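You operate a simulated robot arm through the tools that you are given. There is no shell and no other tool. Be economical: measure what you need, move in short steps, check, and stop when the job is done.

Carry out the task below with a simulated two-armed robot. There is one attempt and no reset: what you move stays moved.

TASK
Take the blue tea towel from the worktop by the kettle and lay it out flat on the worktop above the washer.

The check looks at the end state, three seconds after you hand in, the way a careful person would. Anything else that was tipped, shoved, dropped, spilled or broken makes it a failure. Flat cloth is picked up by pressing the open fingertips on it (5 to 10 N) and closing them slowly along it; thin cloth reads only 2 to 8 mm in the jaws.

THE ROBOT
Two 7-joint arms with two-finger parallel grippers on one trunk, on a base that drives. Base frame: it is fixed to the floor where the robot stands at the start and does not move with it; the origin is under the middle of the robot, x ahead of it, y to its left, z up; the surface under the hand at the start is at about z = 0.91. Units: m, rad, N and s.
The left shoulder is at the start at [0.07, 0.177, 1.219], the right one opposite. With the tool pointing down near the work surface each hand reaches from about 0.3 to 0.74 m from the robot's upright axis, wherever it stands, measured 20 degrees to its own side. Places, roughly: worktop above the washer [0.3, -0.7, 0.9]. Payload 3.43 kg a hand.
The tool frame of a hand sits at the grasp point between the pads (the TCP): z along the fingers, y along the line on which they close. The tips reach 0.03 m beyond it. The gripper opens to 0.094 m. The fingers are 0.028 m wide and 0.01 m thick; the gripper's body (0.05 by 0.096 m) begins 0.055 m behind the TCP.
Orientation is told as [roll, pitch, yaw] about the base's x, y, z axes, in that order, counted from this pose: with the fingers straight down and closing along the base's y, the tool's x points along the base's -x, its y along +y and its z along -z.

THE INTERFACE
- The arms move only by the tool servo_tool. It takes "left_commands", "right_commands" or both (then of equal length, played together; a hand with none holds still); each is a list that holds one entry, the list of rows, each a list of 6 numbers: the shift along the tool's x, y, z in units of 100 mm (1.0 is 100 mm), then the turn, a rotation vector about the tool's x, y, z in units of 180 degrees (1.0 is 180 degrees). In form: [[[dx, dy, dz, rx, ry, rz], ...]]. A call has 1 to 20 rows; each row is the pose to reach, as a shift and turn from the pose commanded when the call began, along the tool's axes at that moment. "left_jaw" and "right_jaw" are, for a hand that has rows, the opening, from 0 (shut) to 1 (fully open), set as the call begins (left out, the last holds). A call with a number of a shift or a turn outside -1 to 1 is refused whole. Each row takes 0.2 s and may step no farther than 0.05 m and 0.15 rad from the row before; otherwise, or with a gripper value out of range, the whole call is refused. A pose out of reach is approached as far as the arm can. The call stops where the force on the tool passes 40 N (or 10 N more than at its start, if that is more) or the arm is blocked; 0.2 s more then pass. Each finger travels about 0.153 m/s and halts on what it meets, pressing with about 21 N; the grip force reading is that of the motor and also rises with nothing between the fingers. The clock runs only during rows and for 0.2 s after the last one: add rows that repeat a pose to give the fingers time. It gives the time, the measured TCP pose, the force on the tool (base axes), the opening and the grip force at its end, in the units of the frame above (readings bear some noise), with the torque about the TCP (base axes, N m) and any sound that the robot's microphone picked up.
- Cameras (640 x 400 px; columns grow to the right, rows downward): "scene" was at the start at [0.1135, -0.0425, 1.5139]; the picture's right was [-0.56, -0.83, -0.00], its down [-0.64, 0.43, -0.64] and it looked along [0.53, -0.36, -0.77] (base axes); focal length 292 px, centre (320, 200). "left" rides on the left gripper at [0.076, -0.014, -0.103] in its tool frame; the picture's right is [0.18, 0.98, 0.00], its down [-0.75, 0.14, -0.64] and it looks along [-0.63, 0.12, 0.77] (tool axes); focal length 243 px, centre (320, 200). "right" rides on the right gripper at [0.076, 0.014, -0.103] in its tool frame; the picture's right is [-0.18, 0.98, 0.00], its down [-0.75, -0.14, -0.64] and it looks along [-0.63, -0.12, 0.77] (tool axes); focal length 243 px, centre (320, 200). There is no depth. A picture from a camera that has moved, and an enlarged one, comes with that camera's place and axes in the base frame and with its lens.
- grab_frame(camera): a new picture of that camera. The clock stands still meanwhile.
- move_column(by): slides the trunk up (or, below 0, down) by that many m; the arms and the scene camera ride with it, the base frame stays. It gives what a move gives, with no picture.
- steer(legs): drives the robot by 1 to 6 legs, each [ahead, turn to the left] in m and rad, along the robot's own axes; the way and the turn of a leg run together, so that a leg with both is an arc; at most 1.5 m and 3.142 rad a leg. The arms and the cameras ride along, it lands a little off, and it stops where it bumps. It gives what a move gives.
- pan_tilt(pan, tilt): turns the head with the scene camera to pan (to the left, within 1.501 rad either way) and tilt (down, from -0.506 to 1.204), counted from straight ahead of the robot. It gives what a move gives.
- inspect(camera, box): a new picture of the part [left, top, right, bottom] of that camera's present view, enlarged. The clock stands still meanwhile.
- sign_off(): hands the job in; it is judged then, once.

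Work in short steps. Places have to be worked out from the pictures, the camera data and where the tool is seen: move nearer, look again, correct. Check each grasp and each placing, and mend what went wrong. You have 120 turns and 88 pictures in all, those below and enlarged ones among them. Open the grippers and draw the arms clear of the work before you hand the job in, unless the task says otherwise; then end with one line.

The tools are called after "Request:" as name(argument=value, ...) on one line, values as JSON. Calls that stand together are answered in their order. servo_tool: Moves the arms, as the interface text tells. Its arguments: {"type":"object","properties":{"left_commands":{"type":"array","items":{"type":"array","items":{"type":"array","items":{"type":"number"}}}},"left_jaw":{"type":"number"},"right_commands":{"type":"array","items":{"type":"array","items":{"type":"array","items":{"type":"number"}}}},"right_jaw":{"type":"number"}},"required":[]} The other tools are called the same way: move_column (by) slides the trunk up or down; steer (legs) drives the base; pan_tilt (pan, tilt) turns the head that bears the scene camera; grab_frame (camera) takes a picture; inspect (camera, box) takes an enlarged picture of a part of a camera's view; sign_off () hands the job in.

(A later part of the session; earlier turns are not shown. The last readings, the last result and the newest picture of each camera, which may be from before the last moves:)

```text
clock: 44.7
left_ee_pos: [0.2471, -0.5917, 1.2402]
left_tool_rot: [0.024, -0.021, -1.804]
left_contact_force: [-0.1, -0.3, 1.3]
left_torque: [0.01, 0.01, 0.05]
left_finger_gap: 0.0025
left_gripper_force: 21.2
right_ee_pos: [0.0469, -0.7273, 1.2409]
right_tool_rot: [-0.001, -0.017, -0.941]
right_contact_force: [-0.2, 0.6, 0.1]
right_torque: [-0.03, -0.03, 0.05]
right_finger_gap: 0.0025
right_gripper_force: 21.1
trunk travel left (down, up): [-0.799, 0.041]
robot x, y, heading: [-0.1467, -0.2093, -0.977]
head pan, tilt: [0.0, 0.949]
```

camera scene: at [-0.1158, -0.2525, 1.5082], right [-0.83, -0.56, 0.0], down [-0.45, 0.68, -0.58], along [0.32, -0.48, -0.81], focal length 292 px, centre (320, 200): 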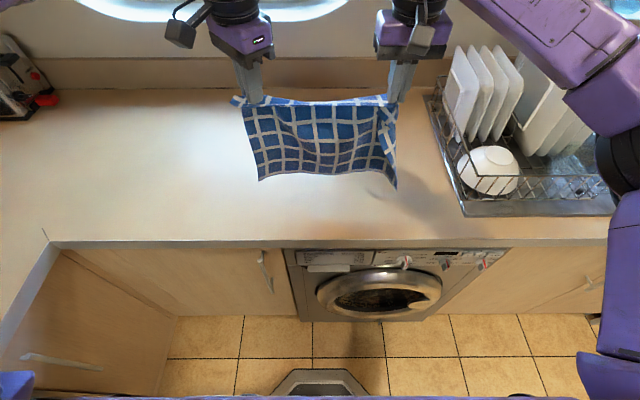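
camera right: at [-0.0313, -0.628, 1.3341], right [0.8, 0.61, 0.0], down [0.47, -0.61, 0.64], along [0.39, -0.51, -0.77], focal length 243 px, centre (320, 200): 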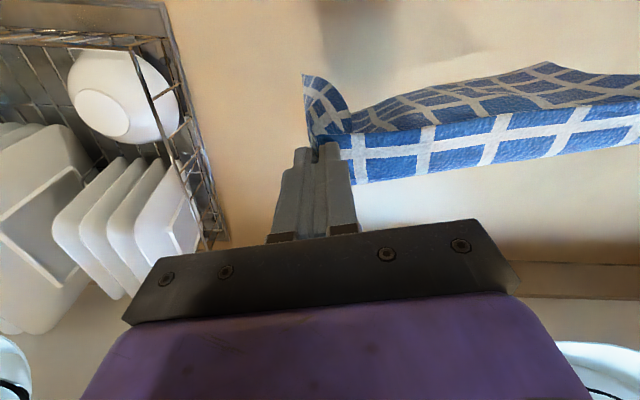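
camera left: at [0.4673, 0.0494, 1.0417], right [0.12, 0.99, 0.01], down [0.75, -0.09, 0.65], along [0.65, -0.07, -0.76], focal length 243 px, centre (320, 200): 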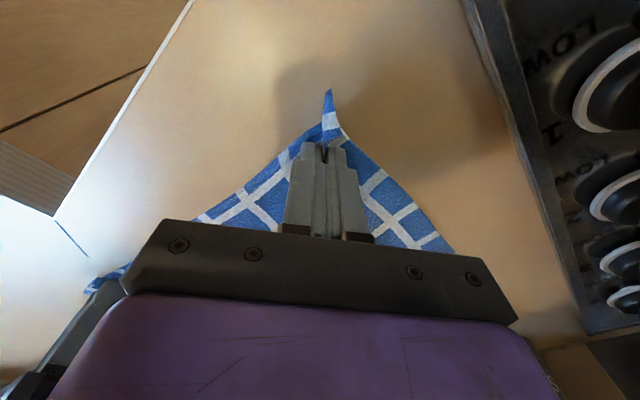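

The hands rose about 9 mm and tilted slightly, possibly because the base touched something. I'm taking a picture to check.

Request:
grab_frame(camera="scene")

Request:
pan_tilt(pan=0.0, tilt=0.96)

```text
64 pictures are left
camera scene: at [-0.085, -0.2986, 1.5095], right [-0.83, -0.56, 0.0], down [-0.45, 0.67, -0.59], along [0.33, -0.49, -0.81], focal length 292 px, centre (320, 200)
```

scene: 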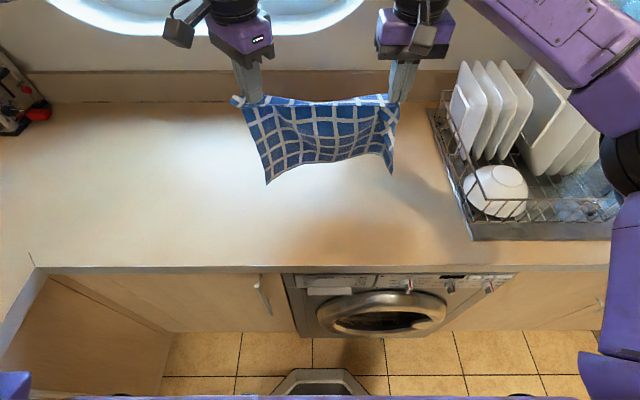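

```text
clock: 45.3
left_ee_pos: [0.2519, -0.5987, 1.2373]
left_tool_rot: [0.022, -0.015, -1.806]
left_contact_force: [-0.5, 0.0, 0.5]
left_torque: [-0.06, -0.04, 0.04]
left_finger_gap: 0.002
left_gripper_force: 20.5
right_ee_pos: [0.0521, -0.7333, 1.2364]
right_tool_rot: [0.0, -0.007, -0.941]
right_contact_force: [0.1, 0.8, 1.1]
right_torque: [-0.03, -0.04, 0.0]
right_finger_gap: 0.0024
right_gripper_force: 21.2
trunk travel left (down, up): [-0.799, 0.041]
robot x, y, heading: [-0.1445, -0.2104, -0.985]
head pan, tilt: [0.0, 0.96]
```

That was only a transient and everything looks fine. I'm moving both hands 0.065 m right along the counter and 0.15 m outward.

Request:
servo_tool(left_commands=[[[-0.15, 0.066, 0, 0, 0, 0], [-0.3, 0.132, 0, 0, 0, 0], [-0.45, 0.198, 0, 0, 0, 0], [-0.6, 0.264, 0, 0, 0, 0], [-0.75, 0.33, 0, 0, 0, 0]]], right_commands=[[[-0.147, -0.071, 0, 0, 0, 0], [-0.294, -0.143, 0, 0, 0, 0], [-0.441, -0.214, 0, 0, 0, 0], [-0.588, -0.286, 0, 0, 0, 0], [-0.735, -0.357, 0, 0, 0, 0]]])

Request:
servo_tool(left_commands=[[[-0.15, 0.066, 0.06, 0, 0, 0], [-0.3, 0.132, 0.12, 0, 0, 0], [-0.45, 0.198, 0.18, 0, 0, 0], [-0.6, 0.264, 0.24, 0, 0, 0], [-0.75, 0.33, 0.3, 0, 0, 0]]], right_commands=[[[-0.147, -0.071, 0.06, 0, 0, 0], [-0.294, -0.143, 0.12, 0, 0, 0], [-0.441, -0.214, 0.18, 0, 0, 0], [-0.588, -0.286, 0.24, 0, 0, 0], [-0.735, -0.357, 0.3, 0, 0, 0]]])

Request:
grab_frame(camera="scene")

```text
clock: 46.5
left_ee_pos: [0.2686, -0.6833, 1.2378]
left_tool_rot: [0.016, -0.013, -1.806]
left_contact_force: [0.2, -0.5, -0.9]
left_torque: [0.02, 0.0, 0.01]
left_finger_gap: 0.0023
left_gripper_force: 21.1
right_ee_pos: [0.0696, -0.8171, 1.2316]
right_tool_rot: [-0.001, -0.006, -0.94]
right_contact_force: [0.6, 0.5, -0.3]
right_torque: [-0.01, -0.01, 0.05]
right_finger_gap: 0.0023
right_gripper_force: 20.9
trunk travel left (down, up): [-0.799, 0.041]
robot x, y, heading: [-0.1443, -0.208, -0.98]
head pan, tilt: [0.0, 0.96]
```

```text
clock: 47.7
left_ee_pos: [0.2788, -0.7039, 1.2181]
left_tool_rot: [0.018, -0.014, -1.809]
left_contact_force: [-13.6, -11.8, -0.2]
left_torque: [-0.36, 0.41, 0.07]
left_finger_gap: 0.0025
left_gripper_force: 21.3
left hand out of reach, approached as far as the arm can: row 2, 3, 4, 5
right_ee_pos: [0.0749, -0.8624, 1.2159]
right_tool_rot: [0.002, -0.003, -0.936]
right_contact_force: [14.7, 11.6, 0.4]
right_torque: [0.37, -0.46, 0.1]
right_finger_gap: 0.0026
right_gripper_force: 20.8
right hand out of reach, approached as far as the arm can: row 3, 4, 5
trunk travel left (down, up): [-0.799, 0.041]
robot x, y, heading: [-0.1432, -0.2064, -0.98]
head pan, tilt: [0.0, 0.96]
```

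```text
63 pictures are left
camera scene: at [-0.0783, -0.3096, 1.5075], right [-0.83, -0.56, 0.0], down [-0.46, 0.68, -0.57], along [0.32, -0.48, -0.82], focal length 292 px, centre (320, 200)
```

scene: 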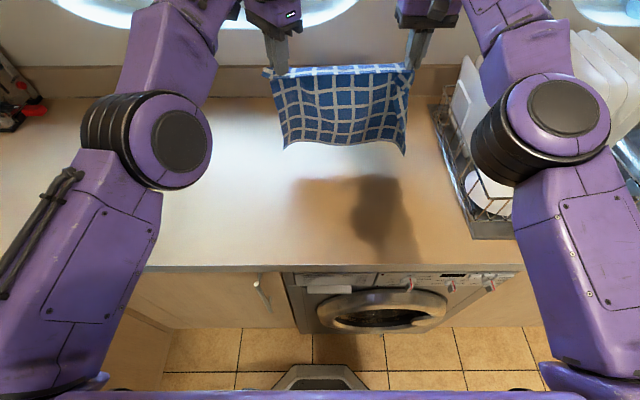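

The left arm reached its limit and the cloth is taut at about 18 N. I'm easing the right hand back toward the left while both go down 50 mm, where reach improves.

Request:
servo_tool(left_commands=[[[0, 0, 0.1, 0, 0, 0], [0, 0, 0.2, 0, 0, 0], [0, 0, 0.3, 0, 0, 0], [0, 0, 0.4, 0, 0, 0], [0, 0, 0.5, 0, 0, 0]]], right_commands=[[[0.05, 0.07, 0.1, 0, 0, 0], [0.095, 0.125, 0.2, 0, 0, 0], [0.095, 0.125, 0.3, 0, 0, 0], [0.095, 0.125, 0.4, 0, 0, 0], [0.095, 0.125, 0.5, 0, 0, 0]]])

Request:
grab_frame(camera="scene")

```text
clock: 48.9
left_ee_pos: [0.2876, -0.7112, 1.1724]
left_tool_rot: [0.018, -0.012, -1.806]
left_contact_force: [-0.7, -1.3, -0.2]
left_torque: [-0.04, 0.05, 0.03]
left_finger_gap: 0.0022
left_gripper_force: 21.0
left hand out of reach, approached as far as the arm can: row 2, 3, 4, 5
right_ee_pos: [0.0908, -0.8631, 1.1707]
right_tool_rot: [-0.002, -0.002, -0.941]
right_contact_force: [0.5, 0.4, 0.2]
right_torque: [0.06, -0.05, 0.05]
right_finger_gap: 0.0026
right_gripper_force: 21.4
right hand out of reach, approached as far as the arm can: row 1, 2, 3, 4, 5
trunk travel left (down, up): [-0.799, 0.041]
robot x, y, heading: [-0.1506, -0.2057, -0.98]
head pan, tilt: [0.0, 0.96]
```

```text
62 pictures are left
camera scene: at [-0.0773, -0.3098, 1.5075], right [-0.83, -0.56, 0.0], down [-0.46, 0.68, -0.57], along [0.32, -0.48, -0.82], focal length 292 px, centre (320, 200)
```

scene: 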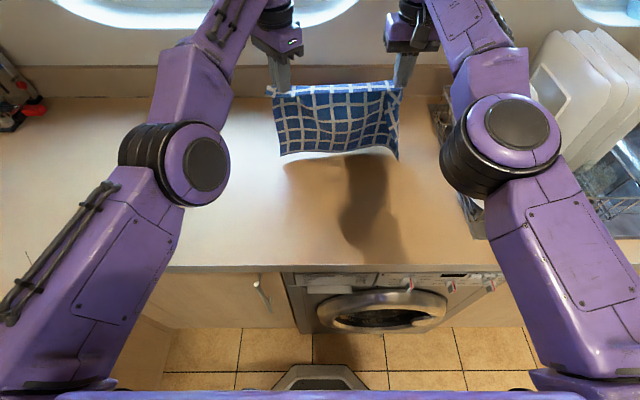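

The cloth's lower edge is just about at the worktop. I'm beginning the laying arc with a small pull toward me and a slight drop, to see how the commanded and measured poses compare.

Request:
servo_tool(left_commands=[[[0.07, -0.073, 0.03, 0, 0, 0], [0.14, -0.146, 0.06, 0, 0, 0], [0.2, -0.22, 0.1, 0, 0, 0]]], right_commands=[[[0.1, 0, 0.03, 0, 0, 0], [0.2, 0, 0.06, 0, 0, 0], [0.3, 0.01, 0.1, 0, 0, 0]]])

```text
clock: 49.7
left_ee_pos: [0.2788, -0.7161, 1.165]
left_tool_rot: [0.017, -0.013, -1.807]
left_contact_force: [0.1, -1.0, -0.2]
left_torque: [0.01, 0.02, 0.01]
left_finger_gap: 0.0023
left_gripper_force: 21.2
left hand out of reach, approached as far as the arm can: row 1, 2, 3
right_ee_pos: [0.0907, -0.8618, 1.171]
right_tool_rot: [0.002, -0.003, -0.94]
right_contact_force: [0.4, 0.2, -0.5]
right_torque: [0.01, 0.0, 0.04]
right_finger_gap: 0.0025
right_gripper_force: 20.6
right hand out of reach, approached as far as the arm can: row 1, 2, 3
trunk travel left (down, up): [-0.799, 0.041]
robot x, y, heading: [-0.1421, -0.209, -0.979]
head pan, tilt: [0.0, 0.96]
```

The commanded pose is a few centimetres beyond reach, so I'm pulling a little more to bring command and measurement back together.

Request:
servo_tool(left_commands=[[[0.07, -0.073, 0, 0, 0, 0], [0.14, -0.146, 0, 0, 0, 0], [0.2, -0.22, 0, 0, 0, 0]]], right_commands=[[[0.1, 0, 0, 0, 0, 0], [0.2, 0, 0, 0, 0, 0], [0.3, 0.01, 0, 0, 0, 0]]])

Request:
grab_frame(camera="scene")

```text
clock: 50.5
left_ee_pos: [0.2723, -0.715, 1.1724]
left_tool_rot: [0.017, -0.013, -1.806]
left_contact_force: [1.0, -0.3, 0.5]
left_torque: [0.0, -0.01, -0.02]
left_finger_gap: 0.0023
left_gripper_force: 20.8
left hand out of reach, approached as far as the arm can: row 1, 2, 3
right_ee_pos: [0.0935, -0.8587, 1.1735]
right_tool_rot: [-0.001, -0.005, -0.941]
right_contact_force: [-0.2, 0.8, -0.1]
right_torque: [0.04, -0.01, 0.03]
right_finger_gap: 0.0027
right_gripper_force: 20.9
right hand out of reach, approached as far as the arm can: row 1, 2, 3
trunk travel left (down, up): [-0.799, 0.041]
robot x, y, heading: [-0.1438, -0.2045, -0.983]
head pan, tilt: [0.0, 0.96]
```

```text
61 pictures are left
camera scene: at [-0.0778, -0.3091, 1.5076], right [-0.83, -0.56, 0.0], down [-0.46, 0.68, -0.57], along [0.32, -0.48, -0.82], focal length 292 px, centre (320, 200)
```

scene: 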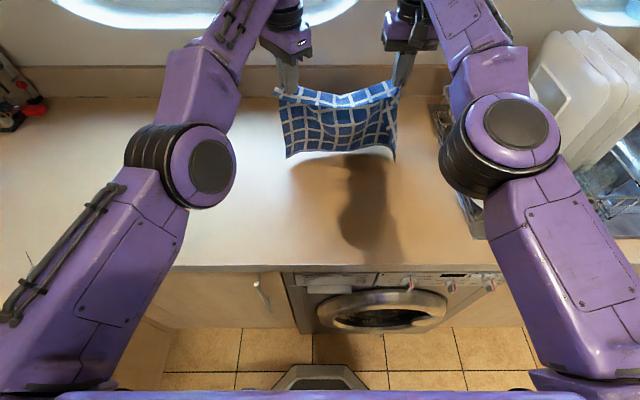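

Still at the edge of reach, so I'm pulling back further with a steady descent.

Request:
servo_tool(left_commands=[[[0.07, -0.073, 0, 0, 0, 0], [0.14, -0.146, 0.02, 0, 0, 0], [0.2, -0.22, 0.05, 0, 0, 0], [0.27, -0.293, 0.1, 0, 0, 0]]], right_commands=[[[0.1, 0, 0, 0, 0, 0], [0.2, 0, 0.02, 0, 0, 0], [0.3, 0.01, 0.05, 0, 0, 0], [0.4, 0.01, 0.1, 0, 0, 0]]])

```text
clock: 51.5
left_ee_pos: [0.262, -0.7186, 1.1732]
left_tool_rot: [0.017, -0.012, -1.807]
left_contact_force: [0.8, -0.3, -0.9]
left_torque: [0.01, 0.01, 0.01]
left_finger_gap: 0.0022
left_gripper_force: 20.8
left hand out of reach, approached as far as the arm can: row 1, 2, 3, 4
right_ee_pos: [0.0929, -0.8598, 1.1739]
right_tool_rot: [0.0, -0.005, -0.94]
right_contact_force: [-0.7, -0.2, -0.3]
right_torque: [-0.03, 0.0, -0.02]
right_finger_gap: 0.0024
right_gripper_force: 20.8
right hand out of reach, approached as far as the arm can: row 1, 2, 3, 4
trunk travel left (down, up): [-0.799, 0.041]
robot x, y, heading: [-0.1479, -0.2098, -0.979]
head pan, tilt: [0.0, 0.96]
```

Neither hand follows, although those poses should be reachable, so the arm solution seems stuck at a joint limit. I'm commanding both back up to a height they passed through easily.

Request:
servo_tool(left_commands=[[[0, 0, -0.15, 0, 0, 0], [0, 0, -0.3, 0, 0, 0], [0, 0, -0.45, 0, 0, 0], [0, 0, -0.6, 0, 0, 0], [0, 0, -0.8, 0, 0, 0], [0, 0, -0.8, 0, 0, 0]]], right_commands=[[[0, 0, -0.15, 0, 0, 0], [0, 0, -0.3, 0, 0, 0], [0, 0, -0.45, 0, 0, 0], [0, 0, -0.6, 0, 0, 0], [0, 0, -0.8, 0, 0, 0], [0, 0, -0.8, 0, 0, 0]]])

Request:
grab_frame(camera="scene")

```text
clock: 52.9
left_ee_pos: [0.2666, -0.6995, 1.2347]
left_tool_rot: [0.018, -0.014, -1.805]
left_contact_force: [0.3, -1.0, -0.1]
left_torque: [-0.03, -0.02, 0.02]
left_finger_gap: 0.0022
left_gripper_force: 20.9
left hand out of reach, approached as far as the arm can: row 2, 3, 4, 5, 6
right_ee_pos: [0.0951, -0.8298, 1.2483]
right_tool_rot: [0.0, -0.005, -0.941]
right_contact_force: [-0.4, -0.1, 0.3]
right_torque: [0.0, 0.02, 0.01]
right_finger_gap: 0.0024
right_gripper_force: 20.6
right hand out of reach, approached as far as the arm can: row 2, 3, 4, 5, 6
trunk travel left (down, up): [-0.799, 0.041]
robot x, y, heading: [-0.1437, -0.2129, -0.982]
head pan, tilt: [0.0, 0.96]
```

```text
60 pictures are left
camera scene: at [-0.0767, -0.3084, 1.5076], right [-0.83, -0.56, 0.0], down [-0.46, 0.68, -0.57], along [0.32, -0.48, -0.82], focal length 292 px, centre (320, 200)
```

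scene: 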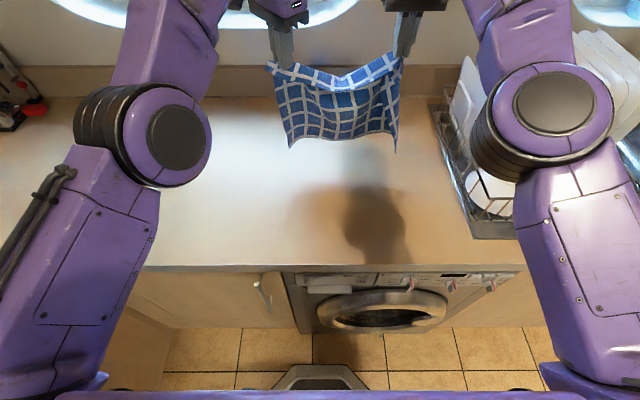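

From here, moving up works but inward doesn't, which looks like a straight-arm singularity. I'm trying a firmer inward pull with some height kept.

Request:
servo_tool(left_commands=[[[0.3, -0.32, 0, 0, 0, 0], [0.58, -0.62, 0, 0, 0, 0], [0.68, -0.73, 0, 0, 0, 0], [0.68, -0.73, 0, 0, 0, 0]]], right_commands=[[[0.45, 0.02, 0, 0, 0, 0], [0.85, 0.04, 0, 0, 0, 0], [1.0, 0.045, 0, 0, 0, 0], [1.0, 0.045, 0, 0, 0, 0]]])

```text
clock: 53.9
left_ee_pos: [0.2093, -0.6191, 1.2321]
left_tool_rot: [0.02, -0.012, -1.806]
left_contact_force: [-0.9, -0.6, -0.4]
left_torque: [0.0, -0.03, 0.01]
left_finger_gap: 0.0021
left_gripper_force: 20.7
right_ee_pos: [0.0369, -0.749, 1.2472]
right_tool_rot: [0.002, -0.007, -0.942]
right_contact_force: [-0.8, -0.8, 0.0]
right_torque: [0.0, -0.04, -0.01]
right_finger_gap: 0.0024
right_gripper_force: 21.0
trunk travel left (down, up): [-0.799, 0.041]
robot x, y, heading: [-0.1479, -0.2094, -0.978]
head pan, tilt: [0.0, 0.96]
```

That freed both arms. I'll lay it the other way, touching the free edge down near me and carrying the held edge outward. I'm moving to n ≈ 0.11, re-spacing the hands and lowering to z ≈ 1.175.

Request:
servo_tool(left_commands=[[[0.18, -0.13, 0.19, 0, 0, 0], [0.36, -0.26, 0.38, 0, 0, 0], [0.545, -0.39, 0.57, 0, 0, 0], [0.545, -0.39, 0.57, 0, 0, 0]]], right_commands=[[[0.26, -0.04, 0.24, 0, 0, 0], [0.52, -0.08, 0.48, 0, 0, 0], [0.79, -0.127, 0.72, 0, 0, 0], [0.79, -0.127, 0.72, 0, 0, 0]]])

Request:
grab_frame(camera="scene")

```text
clock: 54.9
left_ee_pos: [0.1865, -0.5579, 1.1736]
left_tool_rot: [0.018, -0.014, -1.809]
left_contact_force: [-0.1, -0.5, -0.3]
left_torque: [0.01, -0.02, 0.0]
left_finger_gap: 0.0025
left_gripper_force: 21.2
right_ee_pos: [-0.0173, -0.6915, 1.1728]
right_tool_rot: [0.001, -0.006, -0.941]
right_contact_force: [0.1, -0.8, 0.4]
right_torque: [0.03, 0.01, -0.02]
right_finger_gap: 0.0027
right_gripper_force: 21.0
trunk travel left (down, up): [-0.799, 0.041]
robot x, y, heading: [-0.1456, -0.2093, -0.977]
head pan, tilt: [0.0, 0.96]
```

```text
59 pictures are left
camera scene: at [-0.0772, -0.3098, 1.5075], right [-0.83, -0.56, 0.0], down [-0.46, 0.68, -0.57], along [0.32, -0.48, -0.82], focal length 292 px, centre (320, 200)
```

scene: 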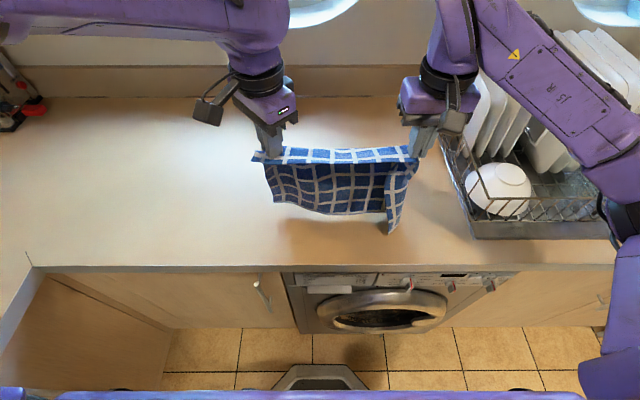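

The cloth hangs with its lower edge about at the worktop near n ≈ 0.1. I'm starting the outward arc, with a slight drop and then 90 mm outward.

Request:
servo_tool(left_commands=[[[0, 0, 0.08, 0, 0, 0], [0, 0, 0.15, 0, 0, 0], [-0.102, 0.11, 0.165, 0, 0, 0], [-0.204, 0.22, 0.18, 0, 0, 0], [-0.306, 0.33, 0.2, 0, 0, 0], [-0.409, 0.439, 0.22, 0, 0, 0], [-0.511, 0.549, 0.26, 0, 0, 0], [-0.613, 0.659, 0.3, 0, 0, 0]]], right_commands=[[[0, 0, 0.08, 0, 0, 0], [0, 0, 0.15, 0, 0, 0], [-0.15, -0.007, 0.165, 0, 0, 0], [-0.3, -0.013, 0.18, 0, 0, 0], [-0.45, -0.02, 0.2, 0, 0, 0], [-0.6, -0.026, 0.22, 0, 0, 0], [-0.75, -0.033, 0.26, 0, 0, 0], [-0.9, -0.04, 0.3, 0, 0, 0]]])

Request:
grab_frame(camera="scene")

```text
clock: 56.7
left_ee_pos: [0.238, -0.6329, 1.1466]
left_tool_rot: [0.017, -0.011, -1.809]
left_contact_force: [-0.3, 0.0, 0.5]
left_torque: [-0.02, 0.03, 0.0]
left_finger_gap: 0.0022
left_gripper_force: 21.5
right_ee_pos: [0.0329, -0.769, 1.1466]
right_tool_rot: [0.0, -0.006, -0.94]
right_contact_force: [0.2, -0.1, -0.8]
right_torque: [0.01, -0.01, -0.01]
right_finger_gap: 0.0024
right_gripper_force: 21.0
trunk travel left (down, up): [-0.799, 0.041]
robot x, y, heading: [-0.1426, -0.2093, -0.979]
head pan, tilt: [0.0, 0.96]
```

```text
58 pictures are left
camera scene: at [-0.0767, -0.3103, 1.5074], right [-0.83, -0.56, 0.0], down [-0.46, 0.68, -0.57], along [0.32, -0.48, -0.82], focal length 292 px, centre (320, 200)
```

scene: 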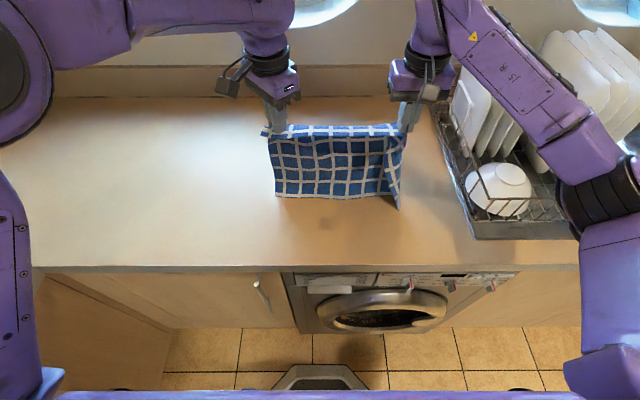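

The lower edge followed along, so it isn't really touching yet. I'm bringing the hands back to n ≈ 0.13 and lowering further before the outward arc.

Request:
servo_tool(left_commands=[[[0.16, -0.17, 0, 0, 0, 0], [0.32, -0.34, 0, 0, 0, 0], [0.477, -0.512, 0, 0, 0, 0], [0.477, -0.512, 0.1, 0, 0, 0], [0.477, -0.512, 0.2, 0, 0, 0], [0.477, -0.512, 0.3, 0, 0, 0], [0.477, -0.512, 0.4, 0, 0, 0]]], right_commands=[[[0.23, 0.01, 0, 0, 0, 0], [0.47, 0.02, 0, 0, 0, 0], [0.7, 0.031, 0, 0, 0, 0], [0.7, 0.031, 0.1, 0, 0, 0], [0.7, 0.031, 0.2, 0, 0, 0], [0.7, 0.031, 0.3, 0, 0, 0], [0.7, 0.031, 0.4, 0, 0, 0]]])

Request:
grab_frame(camera="scene")

Request:
grab_frame(camera="right")

```text
clock: 58.3
left_ee_pos: [0.1985, -0.5758, 1.1045]
left_tool_rot: [0.018, -0.012, -1.807]
left_contact_force: [-0.3, -0.9, 0.1]
left_torque: [-0.03, 0.02, 0.02]
left_finger_gap: 0.0024
left_gripper_force: 21.4
right_ee_pos: [-0.0082, -0.7085, 1.106]
right_tool_rot: [-0.002, -0.003, -0.941]
right_contact_force: [-0.1, -0.2, -0.6]
right_torque: [0.02, -0.02, -0.03]
right_finger_gap: 0.0025
right_gripper_force: 20.9
trunk travel left (down, up): [-0.799, 0.041]
robot x, y, heading: [-0.143, -0.2073, -0.979]
head pan, tilt: [0.0, 0.96]
```

```text
57 pictures are left
camera scene: at [-0.0773, -0.3099, 1.5075], right [-0.83, -0.56, 0.0], down [-0.46, 0.68, -0.57], along [0.32, -0.48, -0.82], focal length 292 px, centre (320, 200)
```

scene: 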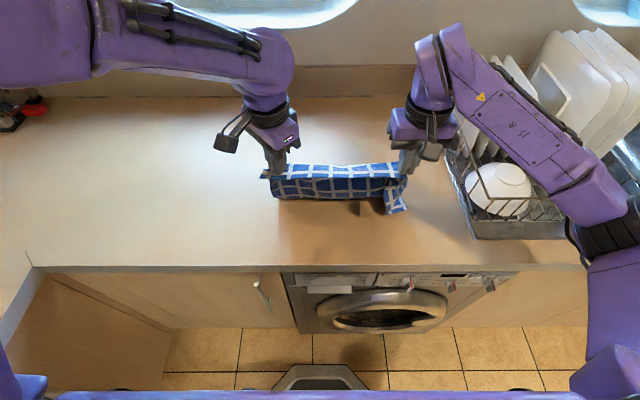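

```text
56 pictures are left
camera right: at [-0.0403, -0.6381, 1.2103], right [0.9, 0.43, 0.0], down [0.33, -0.69, 0.65], along [0.28, -0.58, -0.76], focal length 243 px, centre (320, 200)
```

right: 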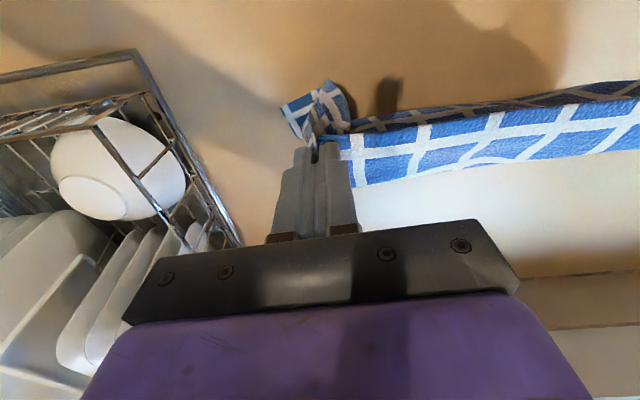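

I need a closer look at which way the lower part of the cloth is lying.

Request:
inspect(camera="scene", box=[230, 120, 450, 257])

Request:
grab_frame(camera="left")

```text
2.91 times, centred on (340, 188) of scene
camera zoom: at [-0.0773, -0.3099, 1.5075], right [-0.83, -0.56, 0.0], down [-0.46, 0.68, -0.57], along [0.32, -0.48, -0.82], focal length 848 px, centre (262, 234)
```

zoom: 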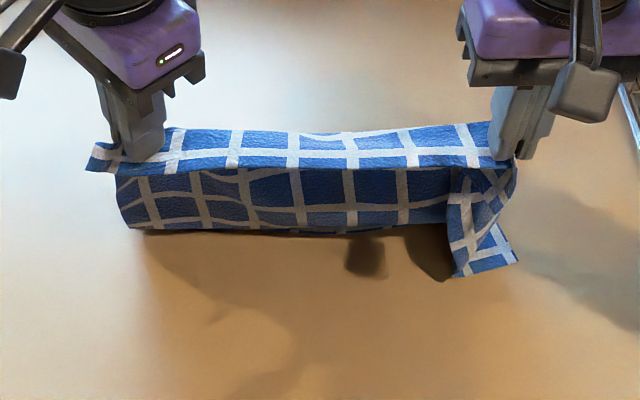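

```text
54 pictures are left
camera left: at [0.2012, -0.497, 1.2045], right [1.0, -0.05, 0.02], down [-0.05, -0.76, 0.65], along [-0.02, -0.65, -0.76], focal length 243 px, centre (320, 200)
```

left: 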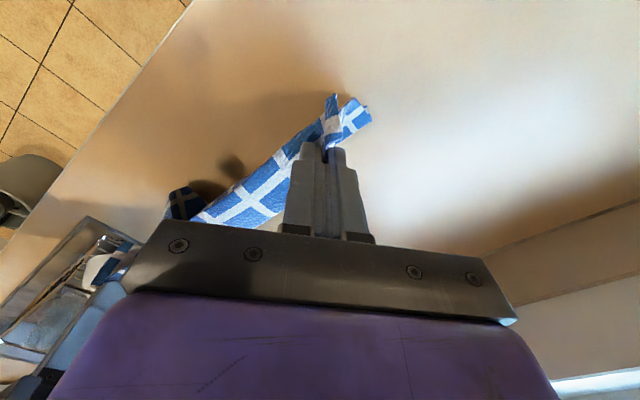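

The lower part is tucked outward under the hands. I'm lifting to let it hang free nearer to me, pausing for it to settle, and checking.

Request:
servo_tool(left_commands=[[[0, 0, -0.2, 0, 0, 0], [0, 0, -0.4, 0, 0, 0], [0, 0, -0.7, 0, 0, 0], [0.17, -0.183, -0.7, 0, 0, 0], [0.34, -0.366, -0.7, 0, 0, 0], [0.34, -0.366, -0.7, 0, 0, 0], [0.34, -0.366, -0.7, 0, 0, 0], [0.34, -0.366, -0.7, 0, 0, 0], [0.34, -0.366, -0.7, 0, 0, 0]]], right_commands=[[[0, 0, -0.2, 0, 0, 0], [0, 0, -0.4, 0, 0, 0], [0, 0, -0.7, 0, 0, 0], [0.25, 0.01, -0.7, 0, 0, 0], [0.5, 0.02, -0.7, 0, 0, 0], [0.5, 0.02, -0.7, 0, 0, 0], [0.5, 0.02, -0.7, 0, 0, 0], [0.5, 0.02, -0.7, 0, 0, 0], [0.5, 0.02, -0.7, 0, 0, 0]]])

Request:
grab_frame(camera="scene")

```text
clock: 60.3
left_ee_pos: [0.1709, -0.5329, 1.1753]
left_tool_rot: [0.018, -0.013, -1.806]
left_contact_force: [-0.4, 0.4, -0.1]
left_torque: [0.02, -0.01, 0.02]
left_finger_gap: 0.0024
left_gripper_force: 20.6
right_ee_pos: [-0.0352, -0.6675, 1.1766]
right_tool_rot: [-0.001, -0.006, -0.942]
right_contact_force: [-0.4, -0.6, 0.2]
right_torque: [0.0, -0.02, 0.05]
right_finger_gap: 0.0025
right_gripper_force: 21.1
trunk travel left (down, up): [-0.799, 0.041]
robot x, y, heading: [-0.1496, -0.2084, -0.986]
head pan, tilt: [0.0, 0.96]
```

```text
53 pictures are left
camera scene: at [-0.0772, -0.3096, 1.5075], right [-0.83, -0.56, 0.0], down [-0.46, 0.68, -0.57], along [0.32, -0.48, -0.82], focal length 292 px, centre (320, 200)
```

scene: 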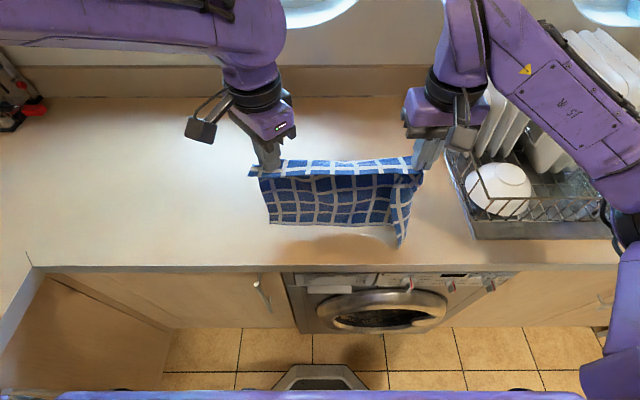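

The free edge hangs straight, about 0.214 m below the TCP, so it touches at TCP z ≈ 1.124. I'm lowering to that height while sweeping outward along an arc.

Request:
servo_tool(left_commands=[[[0, 0, 0.25, 0, 0, 0], [0, 0, 0.5, 0, 0, 0], [-0.068, 0.073, 0.57, 0, 0, 0], [-0.12, 0.128, 0.6, 0, 0, 0], [-0.17, 0.183, 0.61, 0, 0, 0], [-0.255, 0.274, 0.63, 0, 0, 0], [-0.34, 0.366, 0.65, 0, 0, 0], [-0.425, 0.457, 0.69, 0, 0, 0], [-0.51, 0.549, 0.73, 0, 0, 0], [-0.6, 0.64, 0.79, 0, 0, 0], [-0.681, 0.732, 0.86, 0, 0, 0]]], right_commands=[[[0, 0, 0.25, 0, 0, 0], [0, 0, 0.5, 0, 0, 0], [-0.1, -0.004, 0.57, 0, 0, 0], [-0.175, -0.008, 0.6, 0, 0, 0], [-0.25, -0.011, 0.61, 0, 0, 0], [-0.375, -0.016, 0.63, 0, 0, 0], [-0.5, -0.022, 0.65, 0, 0, 0], [-0.625, -0.027, 0.69, 0, 0, 0], [-0.75, -0.033, 0.73, 0, 0, 0], [-0.875, -0.038, 0.79, 0, 0, 0], [-0.999, -0.044, 0.86, 0, 0, 0]]])

Request:
grab_frame(camera="scene")

```text
clock: 62.7
left_ee_pos: [0.2272, -0.6185, 1.0894]
left_tool_rot: [0.015, -0.011, -1.806]
left_contact_force: [-0.7, -0.5, 0.9]
left_torque: [0.0, 0.04, 0.05]
left_finger_gap: 0.0022
left_gripper_force: 21.2
right_ee_pos: [0.0228, -0.7505, 1.0903]
right_tool_rot: [0.0, -0.005, -0.941]
right_contact_force: [0.1, 0.2, 0.0]
right_torque: [0.01, 0.0, -0.01]
right_finger_gap: 0.0025
right_gripper_force: 21.1
trunk travel left (down, up): [-0.799, 0.041]
robot x, y, heading: [-0.1481, -0.2113, -0.984]
head pan, tilt: [0.0, 0.96]
```

```text
52 pictures are left
camera scene: at [-0.0766, -0.3104, 1.5074], right [-0.83, -0.56, 0.0], down [-0.46, 0.68, -0.57], along [0.32, -0.48, -0.82], focal length 292 px, centre (320, 200)
```

scene: 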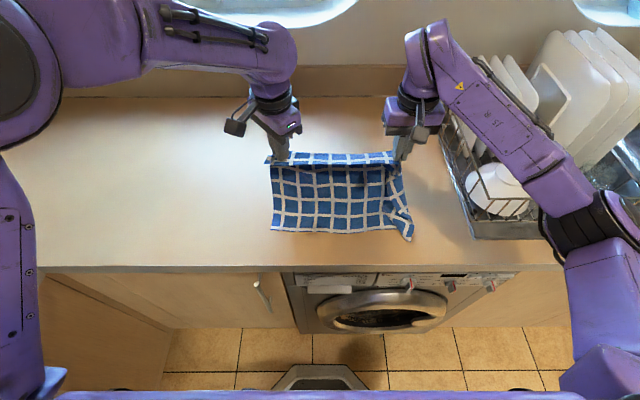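

The free edge is staying put near me while the cloth lies down behind the hands. I'll continue the arc.

Request:
servo_tool(left_commands=[[[-0.136, 0.146, 0.13, 0, 0, 0], [-0.272, 0.293, 0.32, 0, 0, 0], [-0.375, 0.403, 0.53, 0, 0, 0], [-0.477, 0.512, 0.75, 0, 0, 0], [-0.545, 0.586, 0.98, 0, 0, 0]]], right_commands=[[[-0.2, -0.009, 0.13, 0, 0, 0], [-0.4, -0.018, 0.32, 0, 0, 0], [-0.55, -0.024, 0.53, 0, 0, 0], [-0.7, -0.031, 0.75, 0, 0, 0], [-0.8, -0.035, 0.98, 0, 0, 0]]])

Request:
grab_frame(camera="scene")

```text
clock: 63.9
left_ee_pos: [0.2725, -0.6872, 0.993]
left_tool_rot: [0.016, -0.01, -1.808]
left_contact_force: [-1.4, -0.9, -0.9]
left_torque: [-0.03, 0.03, 0.02]
left_finger_gap: 0.0023
left_gripper_force: 21.0
right_ee_pos: [0.0641, -0.8195, 0.9936]
right_tool_rot: [0.0, -0.002, -0.941]
right_contact_force: [1.6, 0.0, -0.1]
right_torque: [0.03, 0.01, -0.01]
right_finger_gap: 0.0024
right_gripper_force: 20.5
trunk travel left (down, up): [-0.799, 0.041]
robot x, y, heading: [-0.1412, -0.2088, -0.977]
head pan, tilt: [0.0, 0.96]
```

```text
51 pictures are left
camera scene: at [-0.0764, -0.3107, 1.5074], right [-0.83, -0.56, 0.0], down [-0.46, 0.68, -0.57], along [0.32, -0.48, -0.82], focal length 292 px, centre (320, 200)
```

scene: 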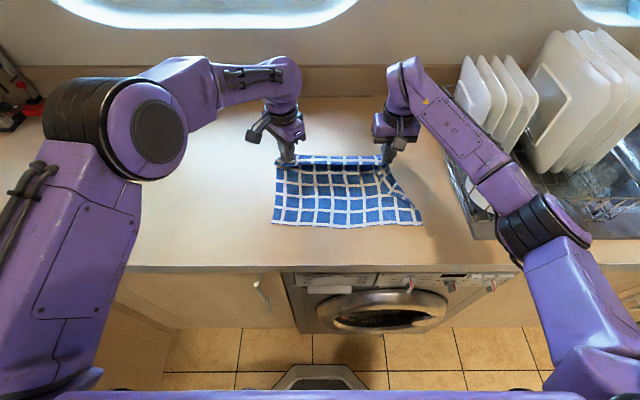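

The towel is spreading out well. I'm finishing the arc down to about 8 mm above contact, with a slight outward pull.

Request:
servo_tool(left_commands=[[[-0.07, 0.073, 0.15, 0, 0, 0], [-0.102, 0.11, 0.27, 0, 0, 0], [-0.15, 0.161, 0.38, 0, 0, 0], [-0.204, 0.22, 0.45, 0, 0, 0], [-0.238, 0.256, 0.45, 0, 0, 0]]], right_commands=[[[-0.1, -0.004, 0.15, 0, 0, 0], [-0.15, -0.007, 0.27, 0, 0, 0], [-0.22, -0.01, 0.38, 0, 0, 0], [-0.3, -0.013, 0.45, 0, 0, 0], [-0.35, -0.016, 0.45, 0, 0, 0]]])

Request:
inspect(camera="scene", box=[220, 90, 480, 252])

```text
clock: 65.1
left_ee_pos: [0.2927, -0.7148, 0.9513]
left_tool_rot: [0.019, -0.011, -1.806]
left_contact_force: [-1.1, 0.1, -0.3]
left_torque: [0.01, 0.03, 0.03]
left_finger_gap: 0.0024
left_gripper_force: 20.9
right_ee_pos: [0.086, -0.8458, 0.9477]
right_tool_rot: [0.0, -0.006, -0.94]
right_contact_force: [-0.2, 1.0, -0.2]
right_torque: [0.03, -0.03, 0.01]
right_finger_gap: 0.0024
right_gripper_force: 21.2
trunk travel left (down, up): [-0.799, 0.041]
robot x, y, heading: [-0.1436, -0.2068, -0.981]
head pan, tilt: [0.0, 0.96]
```

```text
2.46 times, centred on (350, 171) of scene
camera zoom: at [-0.0778, -0.3087, 1.5076], right [-0.83, -0.56, 0.0], down [-0.46, 0.68, -0.57], along [0.32, -0.48, -0.82], focal length 718 px, centre (246, 271)
```

zoom: 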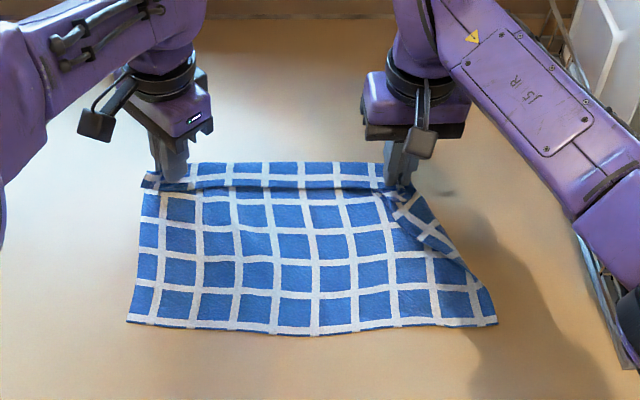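

The towel is nearly flat, apart from a fold at the right pinch. I'm lowering the tips to contact so that opening the jaws spreads the pinched fold back out.

Request:
servo_tool(left_commands=[[[-0.02, 0.02, 0.05, 0, 0, 0], [-0.034, 0.037, 0.1, 0, 0, 0], [-0.034, 0.037, 0.12, 0, 0, 0]]], right_commands=[[[-0.03, 0, 0.04, 0, 0, 0], [-0.05, 0, 0.07, 0, 0, 0], [-0.05, 0, 0.09, 0, 0, 0]]])

```text
clock: 65.9
left_ee_pos: [0.2965, -0.7171, 0.9426]
left_tool_rot: [0.021, -0.018, -1.807]
left_contact_force: [1.2, -2.4, 13.8]
left_torque: [0.01, -0.01, 0.03]
left_finger_gap: 0.002
left_gripper_force: 21.1
right_ee_pos: [0.0874, -0.8484, 0.9429]
right_tool_rot: [0.001, -0.013, -0.939]
right_contact_force: [1.2, -3.9, 16.7]
right_torque: [0.08, -0.12, -0.03]
right_finger_gap: 0.0025
right_gripper_force: 21.2
trunk travel left (down, up): [-0.799, 0.041]
robot x, y, heading: [-0.1442, -0.2078, -0.976]
head pan, tilt: [0.0, 0.96]
```

Contact is around 15 N. I'm easing off about 2 mm and opening in small steps to spread the folds.

Request:
servo_tool(left_commands=[[[0, 0, -0.02, 0, 0, 0], [0, 0, -0.02, 0, 0, 0]]], right_commands=[[[0, 0, -0.025, 0, 0, 0], [0, 0, -0.025, 0, 0, 0]]], left_jaw=0.1, right_jaw=0.1)

Request:
servo_tool(left_commands=[[[0, 0, 0, 0, 0, 0]]], right_commands=[[[0, 0, 0, 0, 0, 0]]], left_jaw=0.2, right_jaw=0.2)

Request:
servo_tool(left_commands=[[[0, 0, 0, 0, 0, 0]]], right_commands=[[[0, 0, 0, 0, 0, 0]]], left_jaw=0.3, right_jaw=0.3)

Request:
servo_tool(left_commands=[[[0, 0, 0, 0, 0, 0], [0, 0, 0, 0, 0, 0]]], right_commands=[[[0, 0, 0, 0, 0, 0], [0, 0, 0, 0, 0, 0]]], left_jaw=0.42, right_jaw=0.45)

Request:
inspect(camera="scene", box=[220, 90, 480, 252])

Request:
grab_frame(camera="right")

Request:
grab_frame(camera="left")

```text
clock: 66.5
left_ee_pos: [0.2936, -0.7175, 0.9426]
left_tool_rot: [0.02, -0.016, -1.807]
left_contact_force: [1.9, 0.3, 13.5]
left_torque: [0.16, -0.03, -0.01]
left_finger_gap: 0.007
left_gripper_force: 0.1
right_ee_pos: [0.0864, -0.848, 0.9424]
right_tool_rot: [-0.001, -0.008, -0.94]
right_contact_force: [-1.3, -2.0, 12.2]
right_torque: [0.02, -0.03, 0.02]
right_finger_gap: 0.0071
right_gripper_force: 0.0
trunk travel left (down, up): [-0.799, 0.041]
robot x, y, heading: [-0.1434, -0.2075, -0.981]
head pan, tilt: [0.0, 0.96]
```

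```text
clock: 66.9
left_ee_pos: [0.2938, -0.7173, 0.9416]
left_tool_rot: [0.022, -0.017, -1.806]
left_contact_force: [2.7, -0.1, 14.5]
left_torque: [0.17, 0.0, -0.03]
left_finger_gap: 0.0153
left_gripper_force: 0.0
right_ee_pos: [0.0878, -0.8483, 0.9443]
right_tool_rot: [-0.001, -0.009, -0.94]
right_contact_force: [-2.6, -1.3, 11.2]
right_torque: [0.14, -0.03, 0.02]
right_finger_gap: 0.017
right_gripper_force: 0.1
trunk travel left (down, up): [-0.799, 0.041]
robot x, y, heading: [-0.1453, -0.2086, -0.979]
head pan, tilt: [0.0, 0.96]
```

```text
clock: 67.3
left_ee_pos: [0.2938, -0.7174, 0.9425]
left_tool_rot: [0.021, -0.015, -1.806]
left_contact_force: [3.9, -0.3, 16.5]
left_torque: [0.19, 0.1, -0.02]
left_finger_gap: 0.0252
left_gripper_force: 0.0
right_ee_pos: [0.0864, -0.8479, 0.9435]
right_tool_rot: [0.001, -0.007, -0.939]
right_contact_force: [-2.0, -0.3, 7.7]
right_torque: [0.12, -0.05, 0.02]
right_finger_gap: 0.027
right_gripper_force: 0.0
trunk travel left (down, up): [-0.799, 0.041]
robot x, y, heading: [-0.1465, -0.209, -0.976]
head pan, tilt: [0.0, 0.96]
```

```text
clock: 67.9
left_ee_pos: [0.2948, -0.7168, 0.9423]
left_tool_rot: [0.021, -0.014, -1.805]
left_contact_force: [2.5, -1.3, 19.1]
left_torque: [0.23, 0.34, -0.03]
left_finger_gap: 0.0374
left_gripper_force: 0.0
right_ee_pos: [0.0875, -0.8478, 0.9432]
right_tool_rot: [0.001, -0.008, -0.938]
right_contact_force: [-1.2, -0.4, 7.5]
right_torque: [0.13, -0.1, 0.03]
right_finger_gap: 0.0416
right_gripper_force: 0.0
trunk travel left (down, up): [-0.799, 0.041]
robot x, y, heading: [-0.1438, -0.2098, -0.98]
head pan, tilt: [0.0, 0.96]
```

```text
2.46 times, centred on (350, 171) of scene
camera zoom: at [-0.08, -0.3053, 1.508], right [-0.83, -0.56, 0.0], down [-0.46, 0.68, -0.58], along [0.32, -0.48, -0.82], focal length 718 px, centre (246, 271)
```

zoom: 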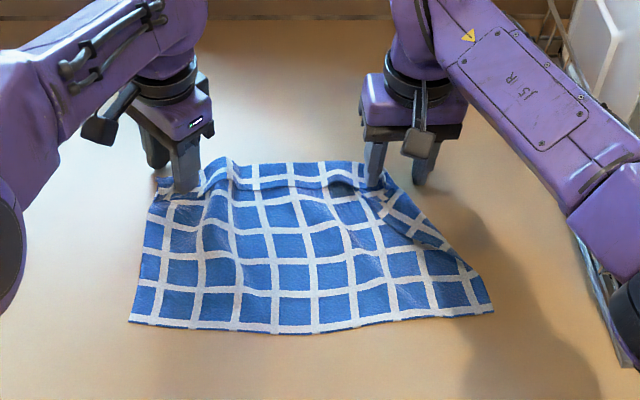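

```text
48 pictures are left
camera right: at [0.0537, -0.7773, 1.0472], right [0.9, 0.43, 0.0], down [0.33, -0.69, 0.65], along [0.28, -0.58, -0.76], focal length 243 px, centre (320, 200)
```

right: 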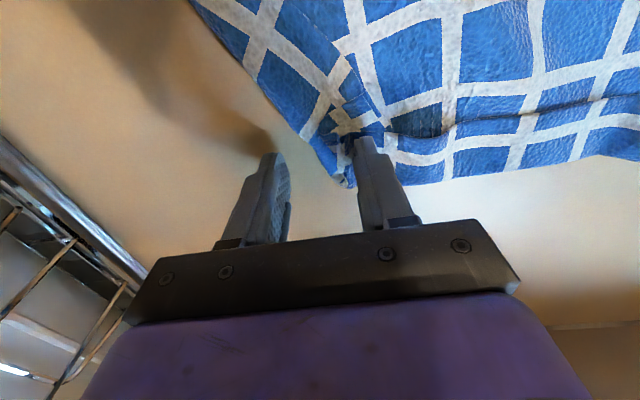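

```text
47 pictures are left
camera left: at [0.2957, -0.6381, 1.0421], right [1.0, -0.05, 0.02], down [-0.05, -0.75, 0.66], along [-0.02, -0.66, -0.75], focal length 243 px, centre (320, 200)
```

left: 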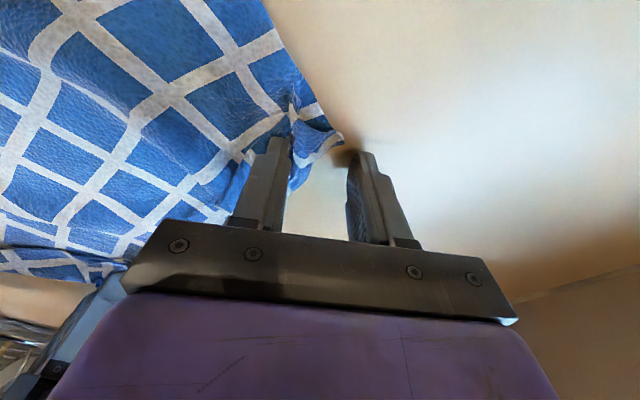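

Opening pushed a few ruffles inward. I'm lifting the hands clear and taking stock before smoothing.

Request:
servo_tool(left_commands=[[[0, 0, -0.1, 0, 0, 0], [0, 0, -0.3, 0, 0, 0], [0, 0, -0.6, 0, 0, 0], [0, 0, -0.9, 0, 0, 0]]], right_commands=[[[0, 0, -0.1, 0, 0, 0], [0, 0, -0.3, 0, 0, 0], [0, 0, -0.6, 0, 0, 0], [0, 0, -0.9, 0, 0, 0]]])

Request:
inspect(camera="scene", box=[220, 90, 480, 252])

Request:
grab_frame(camera="right")

Request:
grab_frame(camera="left")

```text
clock: 68.9
left_ee_pos: [0.293, -0.7164, 1.031]
left_tool_rot: [0.017, -0.012, -1.809]
left_contact_force: [-0.4, 0.2, -0.2]
left_torque: [0.02, -0.01, 0.0]
left_finger_gap: 0.0394
left_gripper_force: 0.1
right_ee_pos: [0.0882, -0.8501, 1.031]
right_tool_rot: [0.001, -0.005, -0.941]
right_contact_force: [-0.3, 1.1, 0.3]
right_torque: [-0.02, 0.0, -0.02]
right_finger_gap: 0.0425
right_gripper_force: 0.0
trunk travel left (down, up): [-0.799, 0.041]
robot x, y, heading: [-0.1438, -0.2082, -0.977]
head pan, tilt: [0.0, 0.96]
```

```text
2.46 times, centred on (350, 171) of scene
camera zoom: at [-0.078, -0.3083, 1.5075], right [-0.83, -0.56, 0.0], down [-0.46, 0.68, -0.57], along [0.32, -0.48, -0.82], focal length 718 px, centre (246, 271)
```

zoom: 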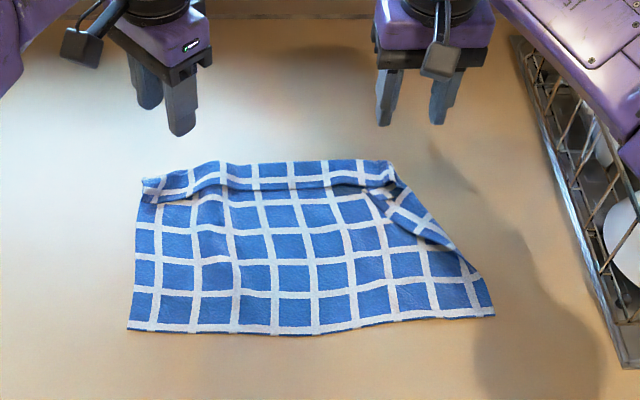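

```text
45 pictures are left
camera right: at [0.0549, -0.7793, 1.1353], right [0.9, 0.43, 0.0], down [0.33, -0.69, 0.65], along [0.28, -0.58, -0.76], focal length 243 px, centre (320, 200)
```

right: 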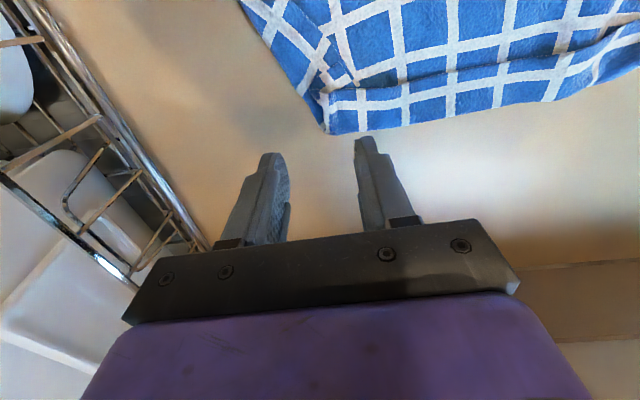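

```text
44 pictures are left
camera left: at [0.2946, -0.6387, 1.1307], right [1.0, -0.05, 0.01], down [-0.05, -0.76, 0.65], along [-0.02, -0.65, -0.76], focal length 243 px, centre (320, 200)
```

left: 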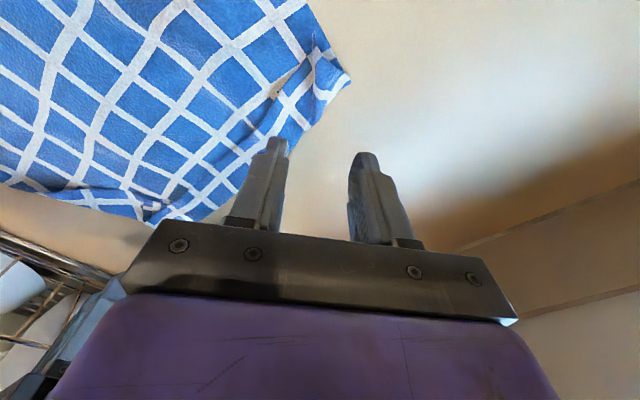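

It's mostly flat. The far-right corner has a narrow flap folded over, there is an overlap ridge along the far edge, and the left has a ruffle. I'll look closer at both corners.

Request:
inspect(camera="right", box=[220, 0, 460, 150])

Request:
inspect(camera="left", box=[100, 0, 400, 187])

Request:
inspect(camera="scene", box=[335, 140, 435, 225])

```text
2.67 times, centred on (340, 75) of right
camera zoom: at [0.0549, -0.7793, 1.1353], right [0.9, 0.43, 0.0], down [0.33, -0.69, 0.65], along [0.28, -0.58, -0.76], focal length 647 px, centre (267, 533)
```

zoom: 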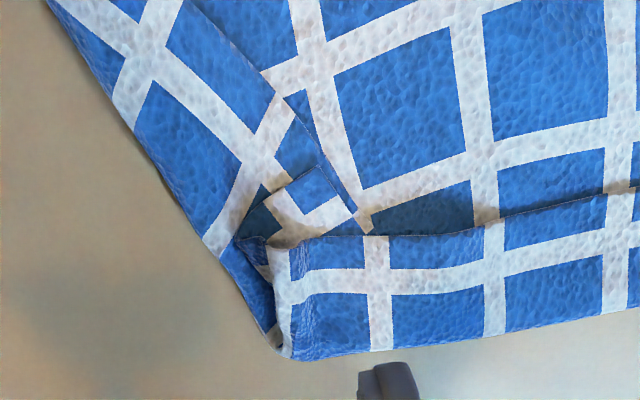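

```text
2.13 times, centred on (250, 94) of left
camera zoom: at [0.2946, -0.6387, 1.1307], right [1.0, -0.05, 0.01], down [-0.05, -0.76, 0.65], along [-0.02, -0.65, -0.76], focal length 518 px, centre (469, 427)
```

zoom: 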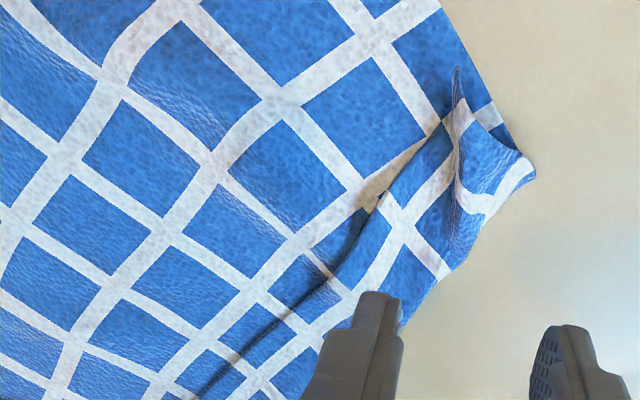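

```text
4.71 times, centred on (385, 182) of scene
camera zoom: at [-0.078, -0.3083, 1.5075], right [-0.83, -0.56, 0.0], down [-0.46, 0.68, -0.57], along [0.32, -0.48, -0.82], focal length 1372 px, centre (14, 282)
```

zoom: 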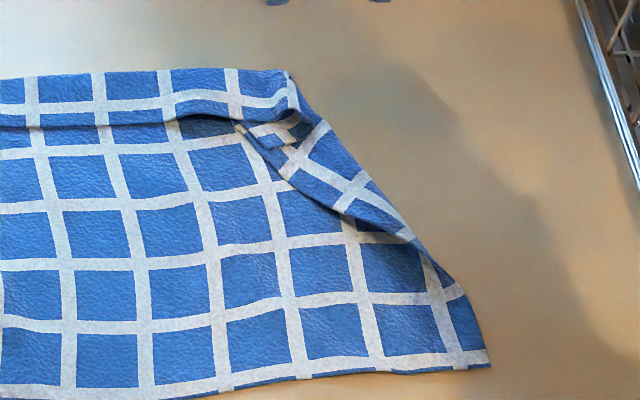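

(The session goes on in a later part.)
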